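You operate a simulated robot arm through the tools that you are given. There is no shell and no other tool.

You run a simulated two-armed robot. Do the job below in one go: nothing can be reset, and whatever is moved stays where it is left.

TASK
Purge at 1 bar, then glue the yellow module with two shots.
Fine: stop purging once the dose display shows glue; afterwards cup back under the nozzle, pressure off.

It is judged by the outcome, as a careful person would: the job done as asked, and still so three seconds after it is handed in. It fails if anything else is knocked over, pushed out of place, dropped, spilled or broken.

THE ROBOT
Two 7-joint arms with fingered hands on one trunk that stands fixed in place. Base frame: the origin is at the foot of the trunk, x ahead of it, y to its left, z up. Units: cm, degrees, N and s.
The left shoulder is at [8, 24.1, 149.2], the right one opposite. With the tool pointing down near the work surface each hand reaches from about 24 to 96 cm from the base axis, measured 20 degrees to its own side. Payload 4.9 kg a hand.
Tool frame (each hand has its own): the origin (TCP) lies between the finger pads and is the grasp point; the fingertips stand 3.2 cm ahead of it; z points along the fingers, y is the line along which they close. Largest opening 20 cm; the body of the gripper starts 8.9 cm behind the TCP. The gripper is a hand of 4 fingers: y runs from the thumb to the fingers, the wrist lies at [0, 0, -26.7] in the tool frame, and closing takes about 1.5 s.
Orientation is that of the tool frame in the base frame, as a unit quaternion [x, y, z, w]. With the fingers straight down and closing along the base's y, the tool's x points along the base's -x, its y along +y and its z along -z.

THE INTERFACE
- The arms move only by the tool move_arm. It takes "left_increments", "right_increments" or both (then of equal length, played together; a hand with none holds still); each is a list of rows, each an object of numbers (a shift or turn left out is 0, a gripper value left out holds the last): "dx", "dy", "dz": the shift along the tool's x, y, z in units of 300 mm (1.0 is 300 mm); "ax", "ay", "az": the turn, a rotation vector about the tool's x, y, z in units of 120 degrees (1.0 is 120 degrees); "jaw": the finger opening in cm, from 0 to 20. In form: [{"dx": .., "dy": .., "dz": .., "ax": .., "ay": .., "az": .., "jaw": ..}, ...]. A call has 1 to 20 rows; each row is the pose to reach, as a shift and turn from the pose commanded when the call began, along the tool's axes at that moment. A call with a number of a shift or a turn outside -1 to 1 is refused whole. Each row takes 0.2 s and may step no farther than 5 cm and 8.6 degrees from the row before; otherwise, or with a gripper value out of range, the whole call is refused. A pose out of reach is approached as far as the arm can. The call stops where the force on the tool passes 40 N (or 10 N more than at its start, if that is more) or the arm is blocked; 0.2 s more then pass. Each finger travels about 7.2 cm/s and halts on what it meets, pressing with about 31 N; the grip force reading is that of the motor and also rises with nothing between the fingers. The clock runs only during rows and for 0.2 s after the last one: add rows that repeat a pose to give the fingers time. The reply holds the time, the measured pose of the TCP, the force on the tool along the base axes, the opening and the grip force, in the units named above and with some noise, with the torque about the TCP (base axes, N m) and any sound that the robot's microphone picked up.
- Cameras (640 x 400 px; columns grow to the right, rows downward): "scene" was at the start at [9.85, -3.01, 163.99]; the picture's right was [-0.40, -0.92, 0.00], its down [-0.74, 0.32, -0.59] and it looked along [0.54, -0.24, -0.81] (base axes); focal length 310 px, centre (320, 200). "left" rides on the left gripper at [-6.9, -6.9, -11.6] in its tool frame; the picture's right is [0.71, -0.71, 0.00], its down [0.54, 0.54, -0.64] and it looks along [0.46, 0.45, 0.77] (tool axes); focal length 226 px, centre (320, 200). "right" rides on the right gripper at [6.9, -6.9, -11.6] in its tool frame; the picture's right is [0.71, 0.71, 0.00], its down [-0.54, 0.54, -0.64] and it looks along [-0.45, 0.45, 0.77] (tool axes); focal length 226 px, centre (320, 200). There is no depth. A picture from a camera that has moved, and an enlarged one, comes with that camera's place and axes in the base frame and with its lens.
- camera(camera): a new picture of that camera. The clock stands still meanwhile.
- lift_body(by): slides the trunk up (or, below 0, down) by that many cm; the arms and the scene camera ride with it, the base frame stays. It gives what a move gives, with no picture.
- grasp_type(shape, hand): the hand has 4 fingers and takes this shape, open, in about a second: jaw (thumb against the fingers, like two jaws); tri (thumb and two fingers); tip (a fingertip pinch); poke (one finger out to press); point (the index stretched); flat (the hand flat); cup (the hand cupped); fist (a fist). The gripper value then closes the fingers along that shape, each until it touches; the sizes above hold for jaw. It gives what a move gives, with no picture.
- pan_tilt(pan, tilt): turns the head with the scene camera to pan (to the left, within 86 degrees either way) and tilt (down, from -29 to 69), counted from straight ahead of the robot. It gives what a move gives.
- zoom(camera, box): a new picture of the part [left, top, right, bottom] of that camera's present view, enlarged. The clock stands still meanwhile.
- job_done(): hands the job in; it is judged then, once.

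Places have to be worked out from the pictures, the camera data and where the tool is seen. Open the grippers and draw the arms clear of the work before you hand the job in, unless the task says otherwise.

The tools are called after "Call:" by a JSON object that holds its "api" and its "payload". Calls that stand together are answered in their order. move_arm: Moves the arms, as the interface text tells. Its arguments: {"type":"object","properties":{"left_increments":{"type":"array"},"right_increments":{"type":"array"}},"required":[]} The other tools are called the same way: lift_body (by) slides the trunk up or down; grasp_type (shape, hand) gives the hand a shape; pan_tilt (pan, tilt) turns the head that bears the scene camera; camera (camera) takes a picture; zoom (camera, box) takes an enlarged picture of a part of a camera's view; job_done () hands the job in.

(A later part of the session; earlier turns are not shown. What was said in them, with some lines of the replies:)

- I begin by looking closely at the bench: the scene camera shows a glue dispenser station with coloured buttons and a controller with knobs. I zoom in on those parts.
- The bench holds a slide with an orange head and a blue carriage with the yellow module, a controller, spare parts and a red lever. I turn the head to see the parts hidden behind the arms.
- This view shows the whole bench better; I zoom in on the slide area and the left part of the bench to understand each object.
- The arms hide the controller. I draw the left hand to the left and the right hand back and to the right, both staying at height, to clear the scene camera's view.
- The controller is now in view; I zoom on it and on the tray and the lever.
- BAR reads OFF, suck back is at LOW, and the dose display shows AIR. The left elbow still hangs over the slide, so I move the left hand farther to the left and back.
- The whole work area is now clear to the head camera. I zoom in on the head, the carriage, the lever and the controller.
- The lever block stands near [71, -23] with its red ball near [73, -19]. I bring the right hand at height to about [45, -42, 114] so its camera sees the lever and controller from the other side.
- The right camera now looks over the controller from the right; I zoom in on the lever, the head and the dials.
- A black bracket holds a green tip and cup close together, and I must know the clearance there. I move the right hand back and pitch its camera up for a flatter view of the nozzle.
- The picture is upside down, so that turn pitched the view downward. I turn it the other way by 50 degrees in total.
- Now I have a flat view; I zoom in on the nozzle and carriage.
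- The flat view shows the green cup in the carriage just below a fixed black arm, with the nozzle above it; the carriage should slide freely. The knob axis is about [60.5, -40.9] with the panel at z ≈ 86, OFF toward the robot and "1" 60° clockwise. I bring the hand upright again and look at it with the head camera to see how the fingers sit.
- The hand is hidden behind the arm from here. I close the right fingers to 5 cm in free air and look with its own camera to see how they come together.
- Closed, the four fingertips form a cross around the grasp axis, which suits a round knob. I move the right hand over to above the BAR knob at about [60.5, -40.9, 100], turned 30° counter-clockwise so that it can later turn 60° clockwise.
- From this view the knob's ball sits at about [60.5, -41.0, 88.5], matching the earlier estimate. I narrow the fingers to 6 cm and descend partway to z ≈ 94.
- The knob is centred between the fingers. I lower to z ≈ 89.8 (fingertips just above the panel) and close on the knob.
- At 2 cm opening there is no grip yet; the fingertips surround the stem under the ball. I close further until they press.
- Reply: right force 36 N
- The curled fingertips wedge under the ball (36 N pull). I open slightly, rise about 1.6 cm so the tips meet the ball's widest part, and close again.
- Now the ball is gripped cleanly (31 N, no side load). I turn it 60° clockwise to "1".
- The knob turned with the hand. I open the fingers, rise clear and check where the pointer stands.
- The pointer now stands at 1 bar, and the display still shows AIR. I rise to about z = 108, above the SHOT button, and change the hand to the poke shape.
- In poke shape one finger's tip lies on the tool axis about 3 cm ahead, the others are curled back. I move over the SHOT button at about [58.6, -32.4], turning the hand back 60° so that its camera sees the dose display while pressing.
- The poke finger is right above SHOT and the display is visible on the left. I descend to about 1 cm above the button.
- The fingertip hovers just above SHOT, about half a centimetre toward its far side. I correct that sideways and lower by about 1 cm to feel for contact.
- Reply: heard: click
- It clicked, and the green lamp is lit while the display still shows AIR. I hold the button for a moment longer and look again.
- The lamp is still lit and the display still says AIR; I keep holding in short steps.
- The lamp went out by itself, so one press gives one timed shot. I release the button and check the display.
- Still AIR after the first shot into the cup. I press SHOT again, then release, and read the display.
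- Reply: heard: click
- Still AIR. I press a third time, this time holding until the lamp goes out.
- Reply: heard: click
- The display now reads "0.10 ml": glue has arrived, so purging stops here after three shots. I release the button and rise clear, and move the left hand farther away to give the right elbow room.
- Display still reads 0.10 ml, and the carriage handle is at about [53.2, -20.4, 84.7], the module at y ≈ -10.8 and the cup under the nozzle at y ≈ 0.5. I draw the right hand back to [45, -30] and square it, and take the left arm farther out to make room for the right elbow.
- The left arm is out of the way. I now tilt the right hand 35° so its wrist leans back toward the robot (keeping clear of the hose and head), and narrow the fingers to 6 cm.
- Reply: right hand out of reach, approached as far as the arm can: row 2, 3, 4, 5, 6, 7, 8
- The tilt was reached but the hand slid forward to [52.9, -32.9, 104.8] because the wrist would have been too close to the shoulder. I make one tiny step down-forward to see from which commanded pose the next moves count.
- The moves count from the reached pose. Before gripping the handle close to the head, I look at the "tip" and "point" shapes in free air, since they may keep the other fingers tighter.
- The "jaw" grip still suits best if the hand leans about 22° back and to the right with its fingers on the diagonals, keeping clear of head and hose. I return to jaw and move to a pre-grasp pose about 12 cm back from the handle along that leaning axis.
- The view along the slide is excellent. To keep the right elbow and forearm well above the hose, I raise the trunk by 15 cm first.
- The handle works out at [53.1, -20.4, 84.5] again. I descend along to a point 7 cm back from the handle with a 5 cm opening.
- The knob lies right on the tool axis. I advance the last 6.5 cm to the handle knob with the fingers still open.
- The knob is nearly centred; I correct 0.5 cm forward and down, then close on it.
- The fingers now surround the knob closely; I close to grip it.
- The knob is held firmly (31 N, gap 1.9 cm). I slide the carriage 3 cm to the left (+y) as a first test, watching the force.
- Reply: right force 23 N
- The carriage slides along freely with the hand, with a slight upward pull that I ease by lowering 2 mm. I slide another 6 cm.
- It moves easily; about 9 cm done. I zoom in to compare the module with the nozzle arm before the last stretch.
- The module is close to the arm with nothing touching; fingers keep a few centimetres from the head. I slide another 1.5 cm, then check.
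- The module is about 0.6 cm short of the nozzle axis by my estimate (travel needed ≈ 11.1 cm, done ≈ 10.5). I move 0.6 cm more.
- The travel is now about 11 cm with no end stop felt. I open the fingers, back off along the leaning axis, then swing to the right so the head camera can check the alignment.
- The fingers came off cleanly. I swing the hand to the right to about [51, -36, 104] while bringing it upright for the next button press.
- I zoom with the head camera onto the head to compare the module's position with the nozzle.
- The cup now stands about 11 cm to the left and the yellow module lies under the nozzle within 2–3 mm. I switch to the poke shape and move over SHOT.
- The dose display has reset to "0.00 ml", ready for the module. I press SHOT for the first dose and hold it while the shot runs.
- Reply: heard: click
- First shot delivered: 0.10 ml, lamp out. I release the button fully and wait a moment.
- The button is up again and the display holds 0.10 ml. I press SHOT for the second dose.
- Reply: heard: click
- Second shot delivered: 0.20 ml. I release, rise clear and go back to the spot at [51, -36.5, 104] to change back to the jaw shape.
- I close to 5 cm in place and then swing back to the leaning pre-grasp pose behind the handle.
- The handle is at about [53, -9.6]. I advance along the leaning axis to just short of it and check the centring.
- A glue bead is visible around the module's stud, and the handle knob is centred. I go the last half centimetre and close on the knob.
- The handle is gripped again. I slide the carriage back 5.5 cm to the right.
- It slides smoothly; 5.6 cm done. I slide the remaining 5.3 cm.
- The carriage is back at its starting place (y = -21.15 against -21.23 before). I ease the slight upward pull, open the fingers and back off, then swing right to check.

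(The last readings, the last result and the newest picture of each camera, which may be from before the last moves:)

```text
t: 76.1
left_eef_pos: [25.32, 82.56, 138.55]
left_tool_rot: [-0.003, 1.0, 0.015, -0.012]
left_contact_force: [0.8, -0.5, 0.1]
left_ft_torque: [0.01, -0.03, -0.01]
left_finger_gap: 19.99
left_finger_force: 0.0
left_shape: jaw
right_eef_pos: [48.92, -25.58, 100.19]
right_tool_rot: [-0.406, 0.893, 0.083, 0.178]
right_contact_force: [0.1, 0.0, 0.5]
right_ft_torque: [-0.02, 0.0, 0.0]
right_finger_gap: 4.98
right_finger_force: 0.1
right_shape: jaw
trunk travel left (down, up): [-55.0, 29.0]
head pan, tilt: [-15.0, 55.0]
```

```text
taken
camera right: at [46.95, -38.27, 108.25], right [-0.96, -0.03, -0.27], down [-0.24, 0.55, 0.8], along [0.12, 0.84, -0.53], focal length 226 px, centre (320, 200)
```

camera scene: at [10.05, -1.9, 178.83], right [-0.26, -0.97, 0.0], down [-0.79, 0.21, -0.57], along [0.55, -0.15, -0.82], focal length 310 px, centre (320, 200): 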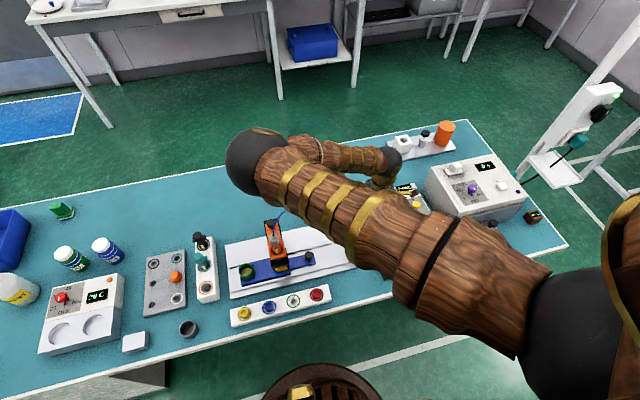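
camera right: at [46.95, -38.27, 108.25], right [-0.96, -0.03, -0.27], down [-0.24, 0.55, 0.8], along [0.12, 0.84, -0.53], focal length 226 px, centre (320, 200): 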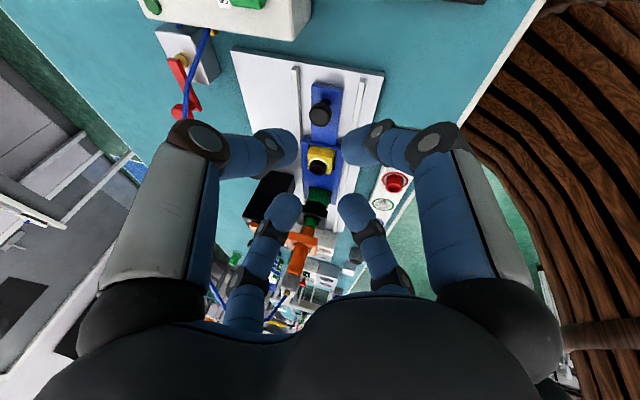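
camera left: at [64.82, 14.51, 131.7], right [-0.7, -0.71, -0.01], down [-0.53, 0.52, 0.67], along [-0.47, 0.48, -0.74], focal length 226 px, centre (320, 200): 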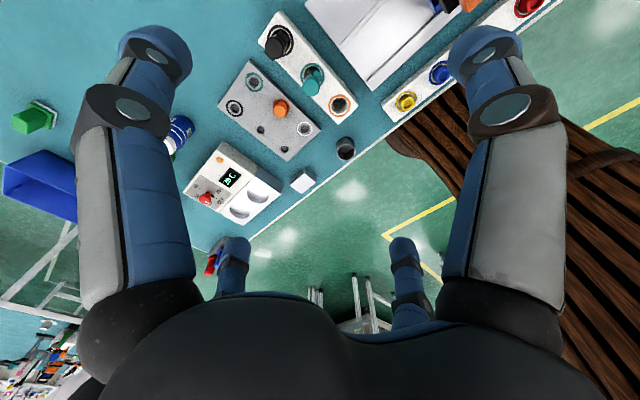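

The handle, module and cup are back. I swing the hand to the right and turn it upright at +30° yaw, ready to turn the knob back counter-clockwise, and look at the slide with the head camera.

Call:
{"api": "move_arm", "payload": {"right_increments": [{"dx": 0.0246, "dy": -0.0415, "dz": -0.024, "ax": 0.013, "ay": 0.0156, "az": 0.0648}, {"dx": 0.0492, "dy": -0.083, "dz": -0.048, "ax": 0.026, "ay": 0.0312, "az": 0.1297}, {"dx": 0.0738, "dy": -0.1245, "dz": -0.072, "ax": 0.0391, "ay": 0.0468, "az": 0.1945}, {"dx": 0.0984, "dy": -0.166, "dz": -0.096, "ax": 0.0521, "ay": 0.0624, "az": 0.2593}, {"dx": 0.123, "dy": -0.2075, "dz": -0.12, "ax": 0.0651, "ay": 0.0781, "az": 0.3242}, {"dx": 0.1476, "dy": -0.249, "dz": -0.144, "ax": 0.0781, "ay": 0.0937, "az": 0.389}, {"dx": 0.1722, "dy": -0.2905, "dz": -0.168, "ax": 0.0911, "ay": 0.1093, "az": 0.4538}, {"dx": 0.1968, "dy": -0.332, "dz": -0.192, "ax": 0.1042, "ay": 0.1249, "az": 0.5186}, {"dx": 0.2214, "dy": -0.3735, "dz": -0.216, "ax": 0.1172, "ay": 0.1405, "az": 0.5835}, {"dx": 0.246, "dy": -0.415, "dz": -0.24, "ax": 0.1302, "ay": 0.1561, "az": 0.6483}]}}

Call:
{"api": "camera", "payload": {"camera": "scene"}}

Call:
{"api": "zoom", "payload": {"camera": "scene", "box": [225, 205, 335, 300]}}

Call:
{"api": "camera", "payload": {"camera": "right"}}

```text
t: 78.3
left_eef_pos: [25.35, 82.46, 138.53]
left_tool_rot: [-0.002, 1.0, 0.016, -0.012]
left_contact_force: [-0.7, 0.1, -0.3]
left_ft_torque: [-0.01, 0.0, 0.02]
left_finger_gap: 20.03
left_finger_force: 0.0
left_shape: jaw
right_eef_pos: [51.98, -41.06, 104.23]
right_tool_rot: [0.258, 0.966, 0.0, -0.001]
right_contact_force: [0.4, 0.2, -0.3]
right_ft_torque: [0.02, 0.01, 0.03]
right_finger_gap: 4.99
right_finger_force: 0.0
right_shape: jaw
trunk travel left (down, up): [-55.0, 29.0]
head pan, tilt: [-15.0, 55.0]
```

```text
taken
camera scene: at [10.13, -2.0, 178.82], right [-0.26, -0.97, 0.0], down [-0.79, 0.21, -0.57], along [0.55, -0.15, -0.82], focal length 310 px, centre (320, 200)
```

scene: 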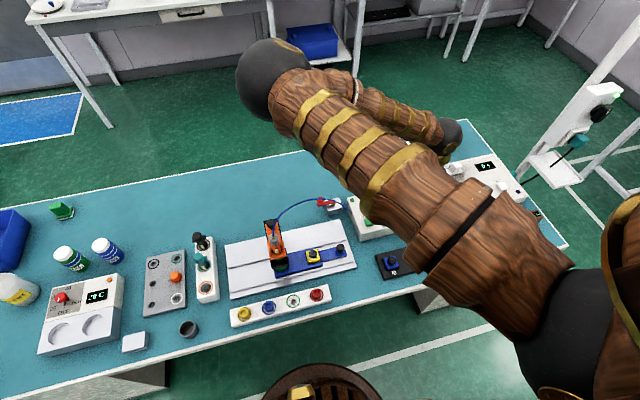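

```text
4.21 times, centred on (280, 252) of scene
camera zoom: at [10.13, -2.0, 178.82], right [-0.26, -0.97, 0.0], down [-0.79, 0.21, -0.57], along [0.55, -0.15, -0.82], focal length 1307 px, centre (488, -21)
```

zoom: 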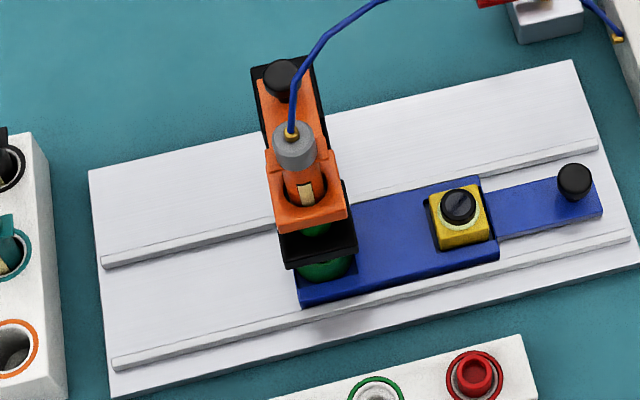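

```text
taken
camera right: at [42.48, -43.56, 115.78], right [-0.26, 0.97, 0.0], down [0.74, 0.2, 0.64], along [0.62, 0.17, -0.77], focal length 226 px, centre (320, 200)
```

right: 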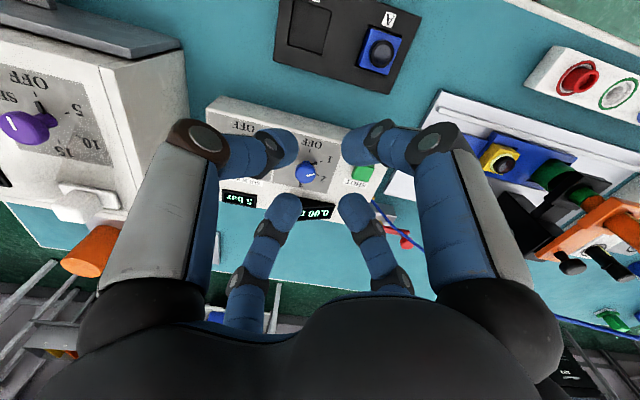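

The cup is back under the nozzle (aligned within about a millimetre) and the yellow module carries its glue ring. Now the pressure: I move over the BAR knob at [60.45, -41.1] and descend to z ≈ 94 with 6 cm opening.

Call:
{"api": "move_arm", "payload": {"right_increments": [{"dx": -0.123, "dy": 0.071, "jaw": 6}, {"dx": -0.2454, "dy": 0.1417, "jaw": 6}, {"dx": -0.2454, "dy": 0.1417, "dz": 0.12, "jaw": 6}, {"dx": -0.2454, "dy": 0.1417, "dz": 0.24, "jaw": 6}, {"dx": -0.2454, "dy": 0.1417, "dz": 0.33, "jaw": 6}]}}

Call:
{"api": "camera", "payload": {"camera": "right"}}

Call:
{"api": "zoom", "payload": {"camera": "right", "box": [220, 80, 420, 240]}}

```text
t: 79.5
left_eef_pos: [25.56, 82.59, 138.57]
left_tool_rot: [-0.002, 1.0, 0.016, -0.012]
left_contact_force: [-0.3, -0.2, 0.8]
left_ft_torque: [0.0, 0.01, -0.01]
left_finger_gap: 20.0
left_finger_force: 0.0
left_shape: jaw
right_eef_pos: [60.7, -41.08, 93.96]
right_tool_rot: [0.259, 0.966, 0.0, 0.0]
right_contact_force: [-0.2, -0.6, -0.4]
right_ft_torque: [0.02, 0.02, -0.02]
right_finger_gap: 5.96
right_finger_force: 0.0
right_shape: jaw
trunk travel left (down, up): [-55.0, 29.0]
head pan, tilt: [-15.0, 55.0]
```

```text
taken
camera right: at [51.25, -43.52, 105.51], right [-0.26, 0.97, 0.0], down [0.74, 0.2, 0.64], along [0.62, 0.17, -0.77], focal length 226 px, centre (320, 200)
```

right: 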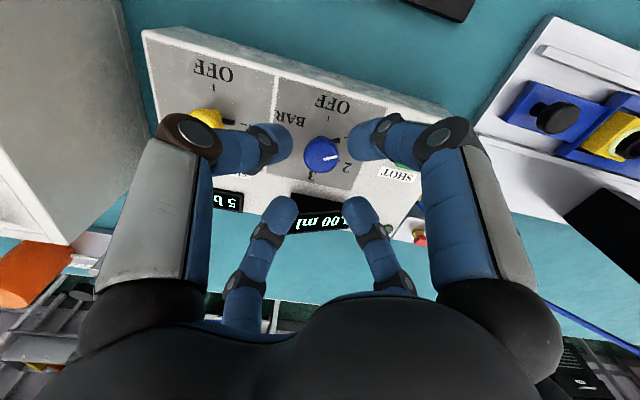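

```text
2.50 times, centred on (320, 160) of right
camera zoom: at [51.25, -43.52, 105.51], right [-0.26, 0.97, 0.0], down [0.74, 0.2, 0.64], along [0.62, 0.17, -0.77], focal length 565 px, centre (320, 300)
```

zoom: 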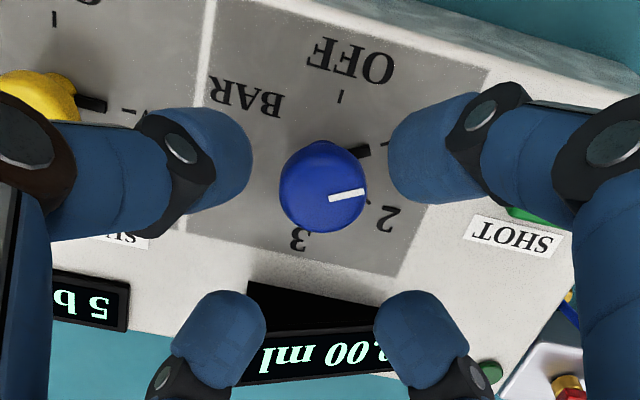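

The knob is centred between the fingers. I lower to z ≈ 91.2, close on the ball, and check the grip.

Call:
{"api": "move_arm", "payload": {"right_increments": [{"dx": 0.005, "dz": 0.05}, {"dx": 0.005, "dz": 0.0933}, {"dx": 0.005, "dz": 0.0933, "jaw": 1}, {"dx": 0.005, "dz": 0.0933, "jaw": 1}, {"dx": 0.005, "dz": 0.0933, "jaw": 1}, {"dx": 0.005, "dz": 0.0933, "jaw": 1}, {"dx": 0.005, "dz": 0.0933, "jaw": 1}]}}

Call:
{"api": "zoom", "payload": {"camera": "right", "box": [220, 100, 420, 260]}}

```text
t: 81.1
left_eef_pos: [25.33, 82.49, 138.57]
left_tool_rot: [-0.002, 1.0, 0.016, -0.012]
left_contact_force: [-0.3, 0.0, 0.1]
left_ft_torque: [-0.02, 0.04, -0.01]
left_finger_gap: 20.0
left_finger_force: 0.1
left_shape: jaw
right_eef_pos: [60.41, -40.8, 91.35]
right_tool_rot: [0.258, 0.966, 0.0, 0.0]
right_contact_force: [-0.3, -1.8, 0.3]
right_ft_torque: [-0.06, 0.0, 0.02]
right_finger_gap: 2.15
right_finger_force: 31.2
right_shape: jaw
trunk travel left (down, up): [-55.0, 29.0]
head pan, tilt: [-15.0, 55.0]
```

```text
2.50 times, centred on (320, 180) of right
camera zoom: at [51.02, -43.35, 102.92], right [-0.26, 0.97, 0.0], down [0.74, 0.2, 0.64], along [0.62, 0.17, -0.77], focal length 565 px, centre (320, 250)
```

zoom: 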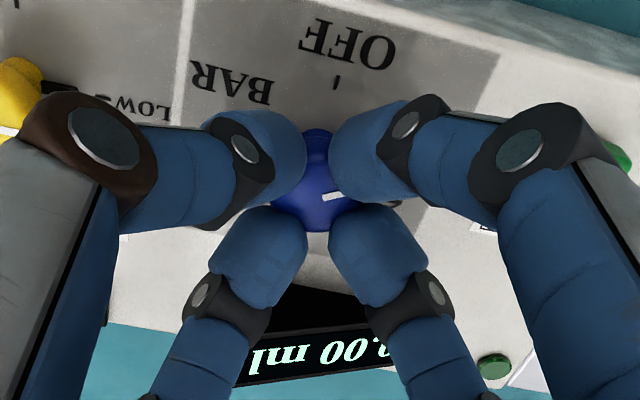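

The ball is gripped firmly. I turn it 60° counter-clockwise to OFF.

Call:
{"api": "move_arm", "payload": {"right_increments": [{"az": -0.06}, {"az": -0.12}, {"az": -0.18}, {"az": -0.24}, {"az": -0.3}, {"az": -0.36}, {"az": -0.42}, {"az": -0.48}, {"az": -0.51}, {"az": -0.51}]}}

Call:
{"api": "zoom", "payload": {"camera": "right", "box": [220, 100, 420, 260]}}

```text
t: 83.3
left_eef_pos: [25.22, 82.61, 138.61]
left_tool_rot: [-0.003, 1.0, 0.015, -0.01]
left_contact_force: [-0.2, 0.0, -0.1]
left_ft_torque: [0.03, 0.0, -0.01]
left_finger_gap: 19.98
left_finger_force: 0.0
left_shape: jaw
right_eef_pos: [60.13, -40.84, 91.71]
right_tool_rot: [-0.269, 0.963, -0.002, 0.001]
right_contact_force: [8.1, -9.0, 36.7]
right_ft_torque: [-0.41, -0.69, -0.33]
right_finger_gap: 2.08
right_finger_force: 30.5
right_shape: jaw
trunk travel left (down, up): [-55.0, 29.0]
head pan, tilt: [-15.0, 55.0]
```

```text
2.50 times, centred on (320, 180) of right
camera zoom: at [57.83, -50.19, 103.3], right [-0.97, 0.24, 0.0], down [0.18, 0.75, 0.64], along [0.15, 0.62, -0.77], focal length 565 px, centre (320, 250)
```

zoom: 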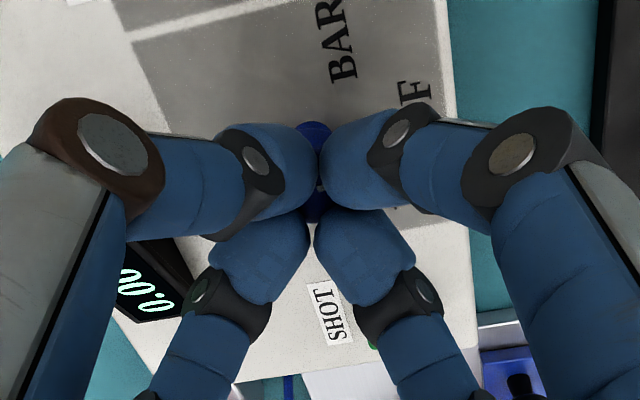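

The fingers rode up a little on the ball (37 N upward). I open them gently, rise, and check where the pointer stands.

Call:
{"api": "move_arm", "payload": {"right_increments": [{"jaw": 4}, {"jaw": 6}, {"jaw": 6}, {"jaw": 6}, {"dz": -0.05, "jaw": 6}, {"dz": -0.1, "jaw": 6}]}}

Call:
{"api": "zoom", "payload": {"camera": "right", "box": [220, 60, 420, 220]}}

```text
t: 84.7
left_eef_pos: [25.42, 82.41, 138.56]
left_tool_rot: [-0.003, 1.0, 0.015, -0.011]
left_contact_force: [-0.1, 0.3, 0.1]
left_ft_torque: [0.01, 0.0, 0.0]
left_finger_gap: 20.02
left_finger_force: 0.0
left_shape: jaw
right_eef_pos: [60.2, -40.82, 94.41]
right_tool_rot: [-0.268, 0.963, 0.0, 0.0]
right_contact_force: [0.3, 0.4, -0.1]
right_ft_torque: [0.0, 0.01, 0.0]
right_finger_gap: 5.94
right_finger_force: 0.1
right_shape: jaw
trunk travel left (down, up): [-55.0, 29.0]
head pan, tilt: [-15.0, 55.0]
```

```text
2.50 times, centred on (320, 140) of right
camera zoom: at [57.86, -50.11, 106.02], right [-0.97, 0.24, 0.0], down [0.18, 0.74, 0.64], along [0.15, 0.62, -0.77], focal length 565 px, centre (320, 350)
```

zoom: 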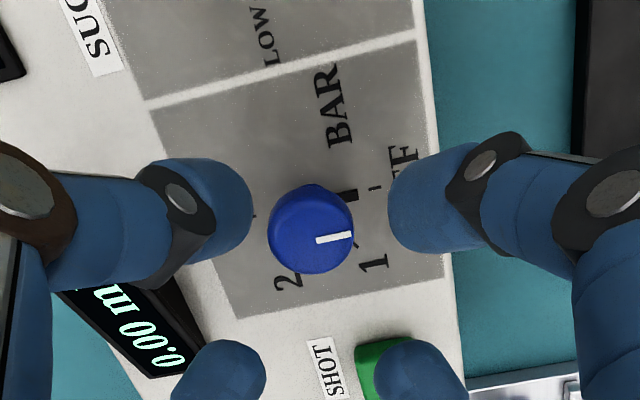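

The pointer is back at the OFF tick. I rise clear and draw the right hand back and to the right, so the head camera can check everything.

Call:
{"api": "move_arm", "payload": {"right_increments": [{"dz": -0.15}, {"dz": -0.3}, {"dz": -0.45}, {"dx": 0.14, "dy": -0.03, "dz": -0.47}, {"dx": 0.28, "dy": -0.07, "dz": -0.47}, {"dx": 0.42, "dy": -0.1, "dz": -0.47}, {"dx": 0.56, "dy": -0.14, "dz": -0.47}, {"dx": 0.687, "dy": -0.17, "dz": -0.47}, {"dx": 0.82, "dy": -0.2, "dz": -0.47}]}}

Call:
{"api": "pan_tilt", "payload": {"pan": -22, "tilt": 54}}

Call:
{"api": "camera", "payload": {"camera": "scene"}}

Call:
{"api": "camera", "payload": {"camera": "right"}}

```text
t: 86.7
left_eef_pos: [25.19, 82.28, 138.69]
left_tool_rot: [-0.002, 1.0, 0.016, -0.011]
left_contact_force: [-0.5, -0.7, -0.3]
left_ft_torque: [0.03, -0.01, 0.01]
left_finger_gap: 19.97
left_finger_force: 0.0
left_shape: jaw
right_eef_pos: [42.25, -58.76, 108.78]
right_tool_rot: [-0.27, 0.963, 0.0, 0.0]
right_contact_force: [-0.3, -0.9, 0.4]
right_ft_torque: [0.01, -0.03, 0.01]
right_finger_gap: 5.99
right_finger_force: 0.2
right_shape: jaw
trunk travel left (down, up): [-55.0, 29.0]
head pan, tilt: [-15.0, 55.0]
```

```text
t: 87.3
left_eef_pos: [25.23, 82.28, 138.53]
left_tool_rot: [-0.002, 1.0, 0.015, -0.012]
left_contact_force: [0.5, -0.3, 0.2]
left_ft_torque: [-0.01, -0.01, 0.03]
left_finger_gap: 19.99
left_finger_force: 0.0
left_shape: jaw
right_eef_pos: [42.25, -58.73, 108.89]
right_tool_rot: [-0.27, 0.963, 0.0, 0.0]
right_contact_force: [0.0, -0.7, -0.6]
right_ft_torque: [0.0, 0.01, 0.01]
right_finger_gap: 5.99
right_finger_force: 0.2
right_shape: jaw
trunk travel left (down, up): [-55.0, 29.0]
head pan, tilt: [-22.0, 54.0]
```

```text
taken
camera scene: at [9.85, -2.88, 178.95], right [-0.37, -0.93, 0.0], down [-0.75, 0.3, -0.59], along [0.55, -0.22, -0.81], focal length 310 px, centre (320, 200)
```

scene: 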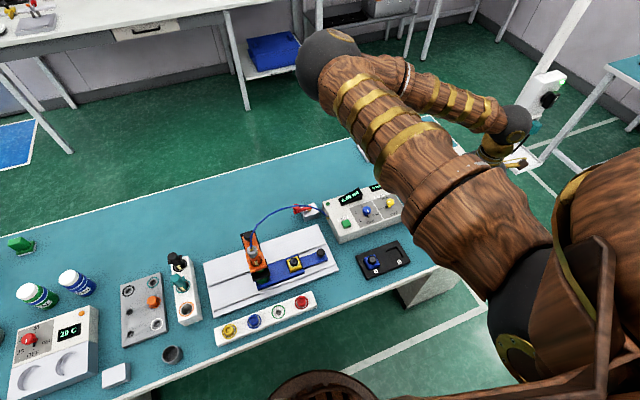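

```text
taken
camera right: at [39.95, -68.16, 120.36], right [-0.97, 0.24, 0.0], down [0.18, 0.74, 0.64], along [0.15, 0.62, -0.77], focal length 226 px, centre (320, 200)
```

right: 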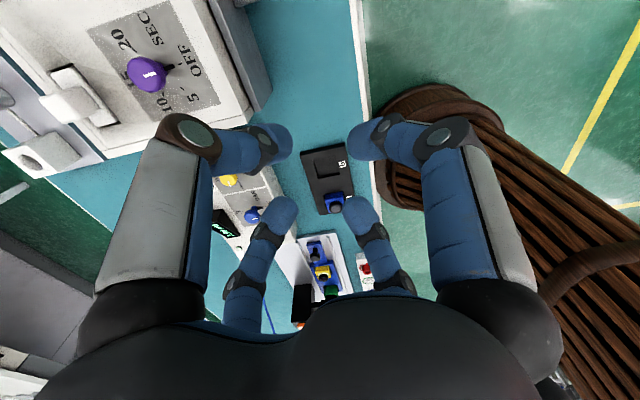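

The controller and slide are in clear view now; I zoom in for a final check of the knob, the displays, the cup and the module.

Call:
{"api": "zoom", "payload": {"camera": "scene", "box": [310, 170, 410, 250]}}

Call:
{"api": "zoom", "payload": {"camera": "scene", "box": [195, 195, 345, 320]}}

```text
5.00 times, centred on (360, 210) of scene
camera zoom: at [9.85, -2.88, 178.95], right [-0.37, -0.93, 0.0], down [-0.75, 0.3, -0.59], along [0.55, -0.22, -0.81], focal length 1552 px, centre (120, 150)
```

zoom: 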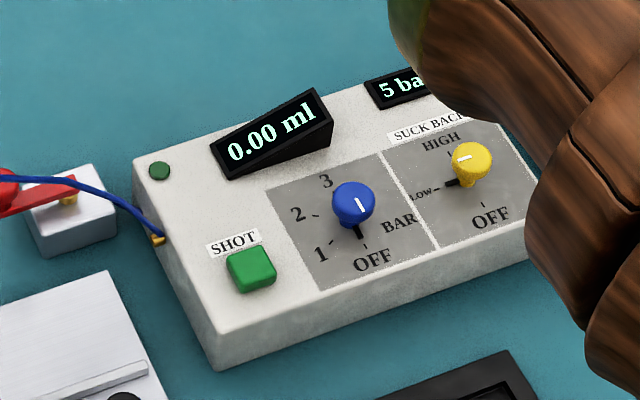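

```text
3.20 times, centred on (270, 258) of scene
camera zoom: at [9.85, -2.88, 178.95], right [-0.37, -0.93, 0.0], down [-0.75, 0.3, -0.59], along [0.55, -0.22, -0.81], focal length 993 px, centre (480, 16)
```

zoom: 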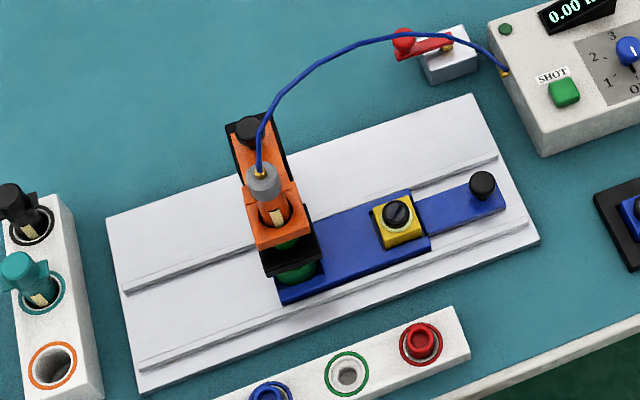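

Pressure reads OFF, suck back is untouched at LOW, and the cup sits under the nozzle. I take one closer look at the module and the cup.

Call:
{"api": "zoom", "payload": {"camera": "scene", "box": [240, 235, 330, 295]}}

Call:
{"api": "zoom", "payload": {"camera": "scene", "box": [350, 190, 390, 220]}}

```text
6.67 times, centred on (285, 265) of scene
camera zoom: at [9.85, -2.88, 178.95], right [-0.37, -0.93, 0.0], down [-0.75, 0.3, -0.59], along [0.55, -0.22, -0.81], focal length 2070 px, centre (553, -233)
```

zoom: 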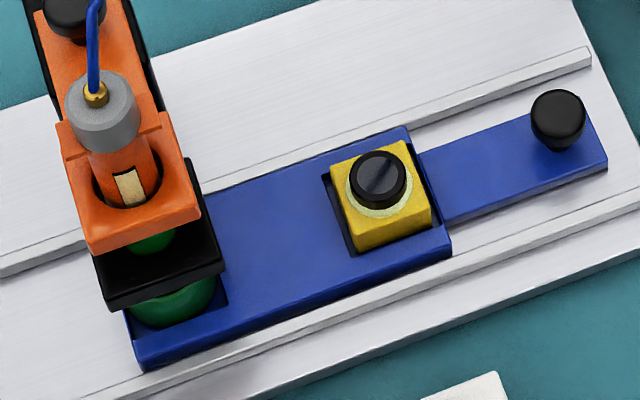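

```text
13.33 times, centred on (370, 205) of scene
camera zoom: at [9.85, -2.88, 178.95], right [-0.37, -0.93, 0.0], down [-0.75, 0.3, -0.59], along [0.55, -0.22, -0.81], focal length 4139 px, centre (-347, 133)
```

zoom: 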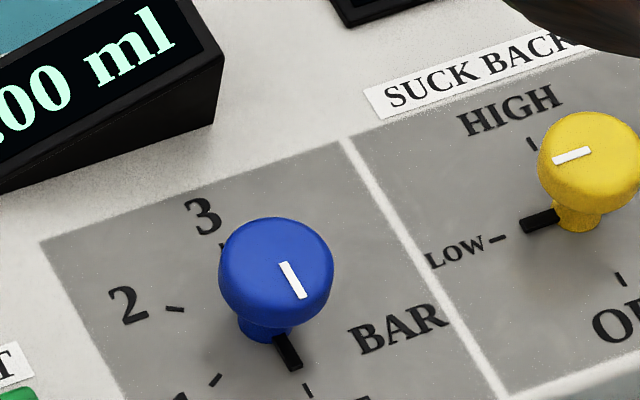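

The glue ring lies around the module's stud and the pointer lines up with OFF. I draw the right hand farther back, then open it.

Call:
{"api": "move_arm", "payload": {"right_increments": [{"dx": 0.117, "dy": -0.056, "dz": -0.067}, {"dx": 0.234, "dy": -0.112, "dz": -0.134}, {"dx": 0.35, "dy": -0.167, "dz": -0.2}, {"dx": 0.467, "dy": -0.223, "dz": -0.267}, {"dx": 0.467, "dy": -0.223, "dz": -0.267, "jaw": 20}, {"dx": 0.467, "dy": -0.223, "dz": -0.267, "jaw": 20}, {"dx": 0.467, "dy": -0.223, "dz": -0.267, "jaw": 20}, {"dx": 0.467, "dy": -0.223, "dz": -0.267, "jaw": 20}, {"dx": 0.467, "dy": -0.223, "dz": -0.267, "jaw": 20}, {"dx": 0.467, "dy": -0.223, "dz": -0.267, "jaw": 20}]}}

Call:
{"api": "camera", "payload": {"camera": "scene"}}

Call:
{"api": "camera", "payload": {"camera": "right"}}

Call:
{"api": "camera", "payload": {"camera": "left"}}

```text
t: 89.5
left_eef_pos: [25.26, 82.35, 138.53]
left_tool_rot: [-0.003, 1.0, 0.016, -0.012]
left_contact_force: [-0.2, 0.0, -0.3]
left_ft_torque: [0.03, -0.02, 0.01]
left_finger_gap: 20.0
left_finger_force: 0.1
left_shape: jaw
right_eef_pos: [33.68, -71.87, 116.38]
right_tool_rot: [-0.27, 0.963, 0.001, 0.0]
right_contact_force: [0.3, -0.5, -0.6]
right_ft_torque: [0.05, -0.01, -0.02]
right_finger_gap: 19.98
right_finger_force: 0.0
right_shape: jaw
trunk travel left (down, up): [-55.0, 29.0]
head pan, tilt: [-22.0, 54.0]
```

```text
taken
camera scene: at [9.87, -2.81, 178.95], right [-0.37, -0.93, 0.0], down [-0.75, 0.3, -0.59], along [0.54, -0.22, -0.81], focal length 310 px, centre (320, 200)
```

scene: 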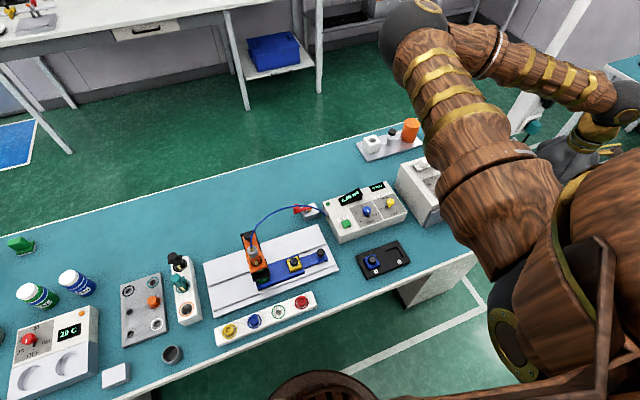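

```text
taken
camera right: at [31.33, -81.18, 127.93], right [-0.97, 0.24, 0.0], down [0.18, 0.74, 0.64], along [0.15, 0.62, -0.77], focal length 226 px, centre (320, 200)
```

right: 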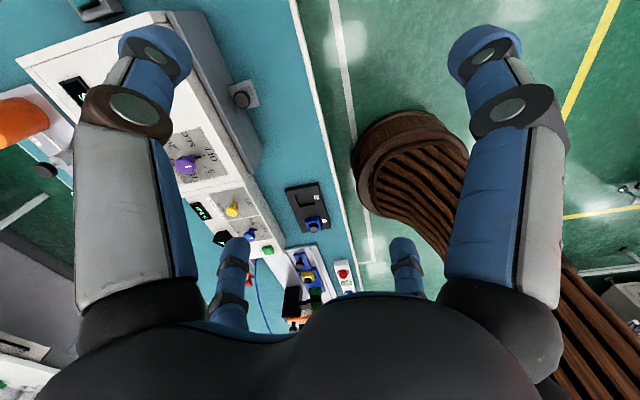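

```text
taken
camera left: at [32.55, 75.25, 149.78], right [-0.7, -0.71, -0.01], down [-0.53, 0.52, 0.67], along [-0.47, 0.48, -0.74], focal length 226 px, centre (320, 200)
```

left: 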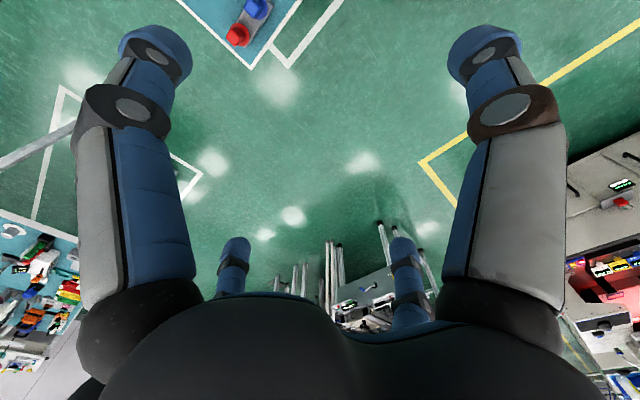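

Both hands are open and clear of the bench, and nothing else has been disturbed. Purging ended at the first glue reading, the module got two shots (0.20 ml), the cup is under the nozzle and the pressure is OFF, so I hand the job in.

Call:
{"api": "job_done", "payload": {}}

```text
The job is handed in.
```

The yellow module is glued and the job is handed in. I have not been told how it was judged.

- **Purge:** I purged at 1 bar into the cup and stopped as soon as the dose display showed glue. It took three shots of SHOT; the third read 0.10 ml.
- **Gluing:** I slid the carriage so the module sat under the nozzle and gave two shots. The display read 0.20 ml, and a ring of glue is visible around the module's stud.
- **Afterwards:** The cup is back under the nozzle, lined up to about a millimetre by my estimate from the camera. The pressure knob is at OFF.

Nothing else on the bench looks disturbed in the final pictures. Suck back is still at LOW, both hands are open and the arms are clear. I raised the trunk 15 cm to keep the right arm above the hose and left it there.
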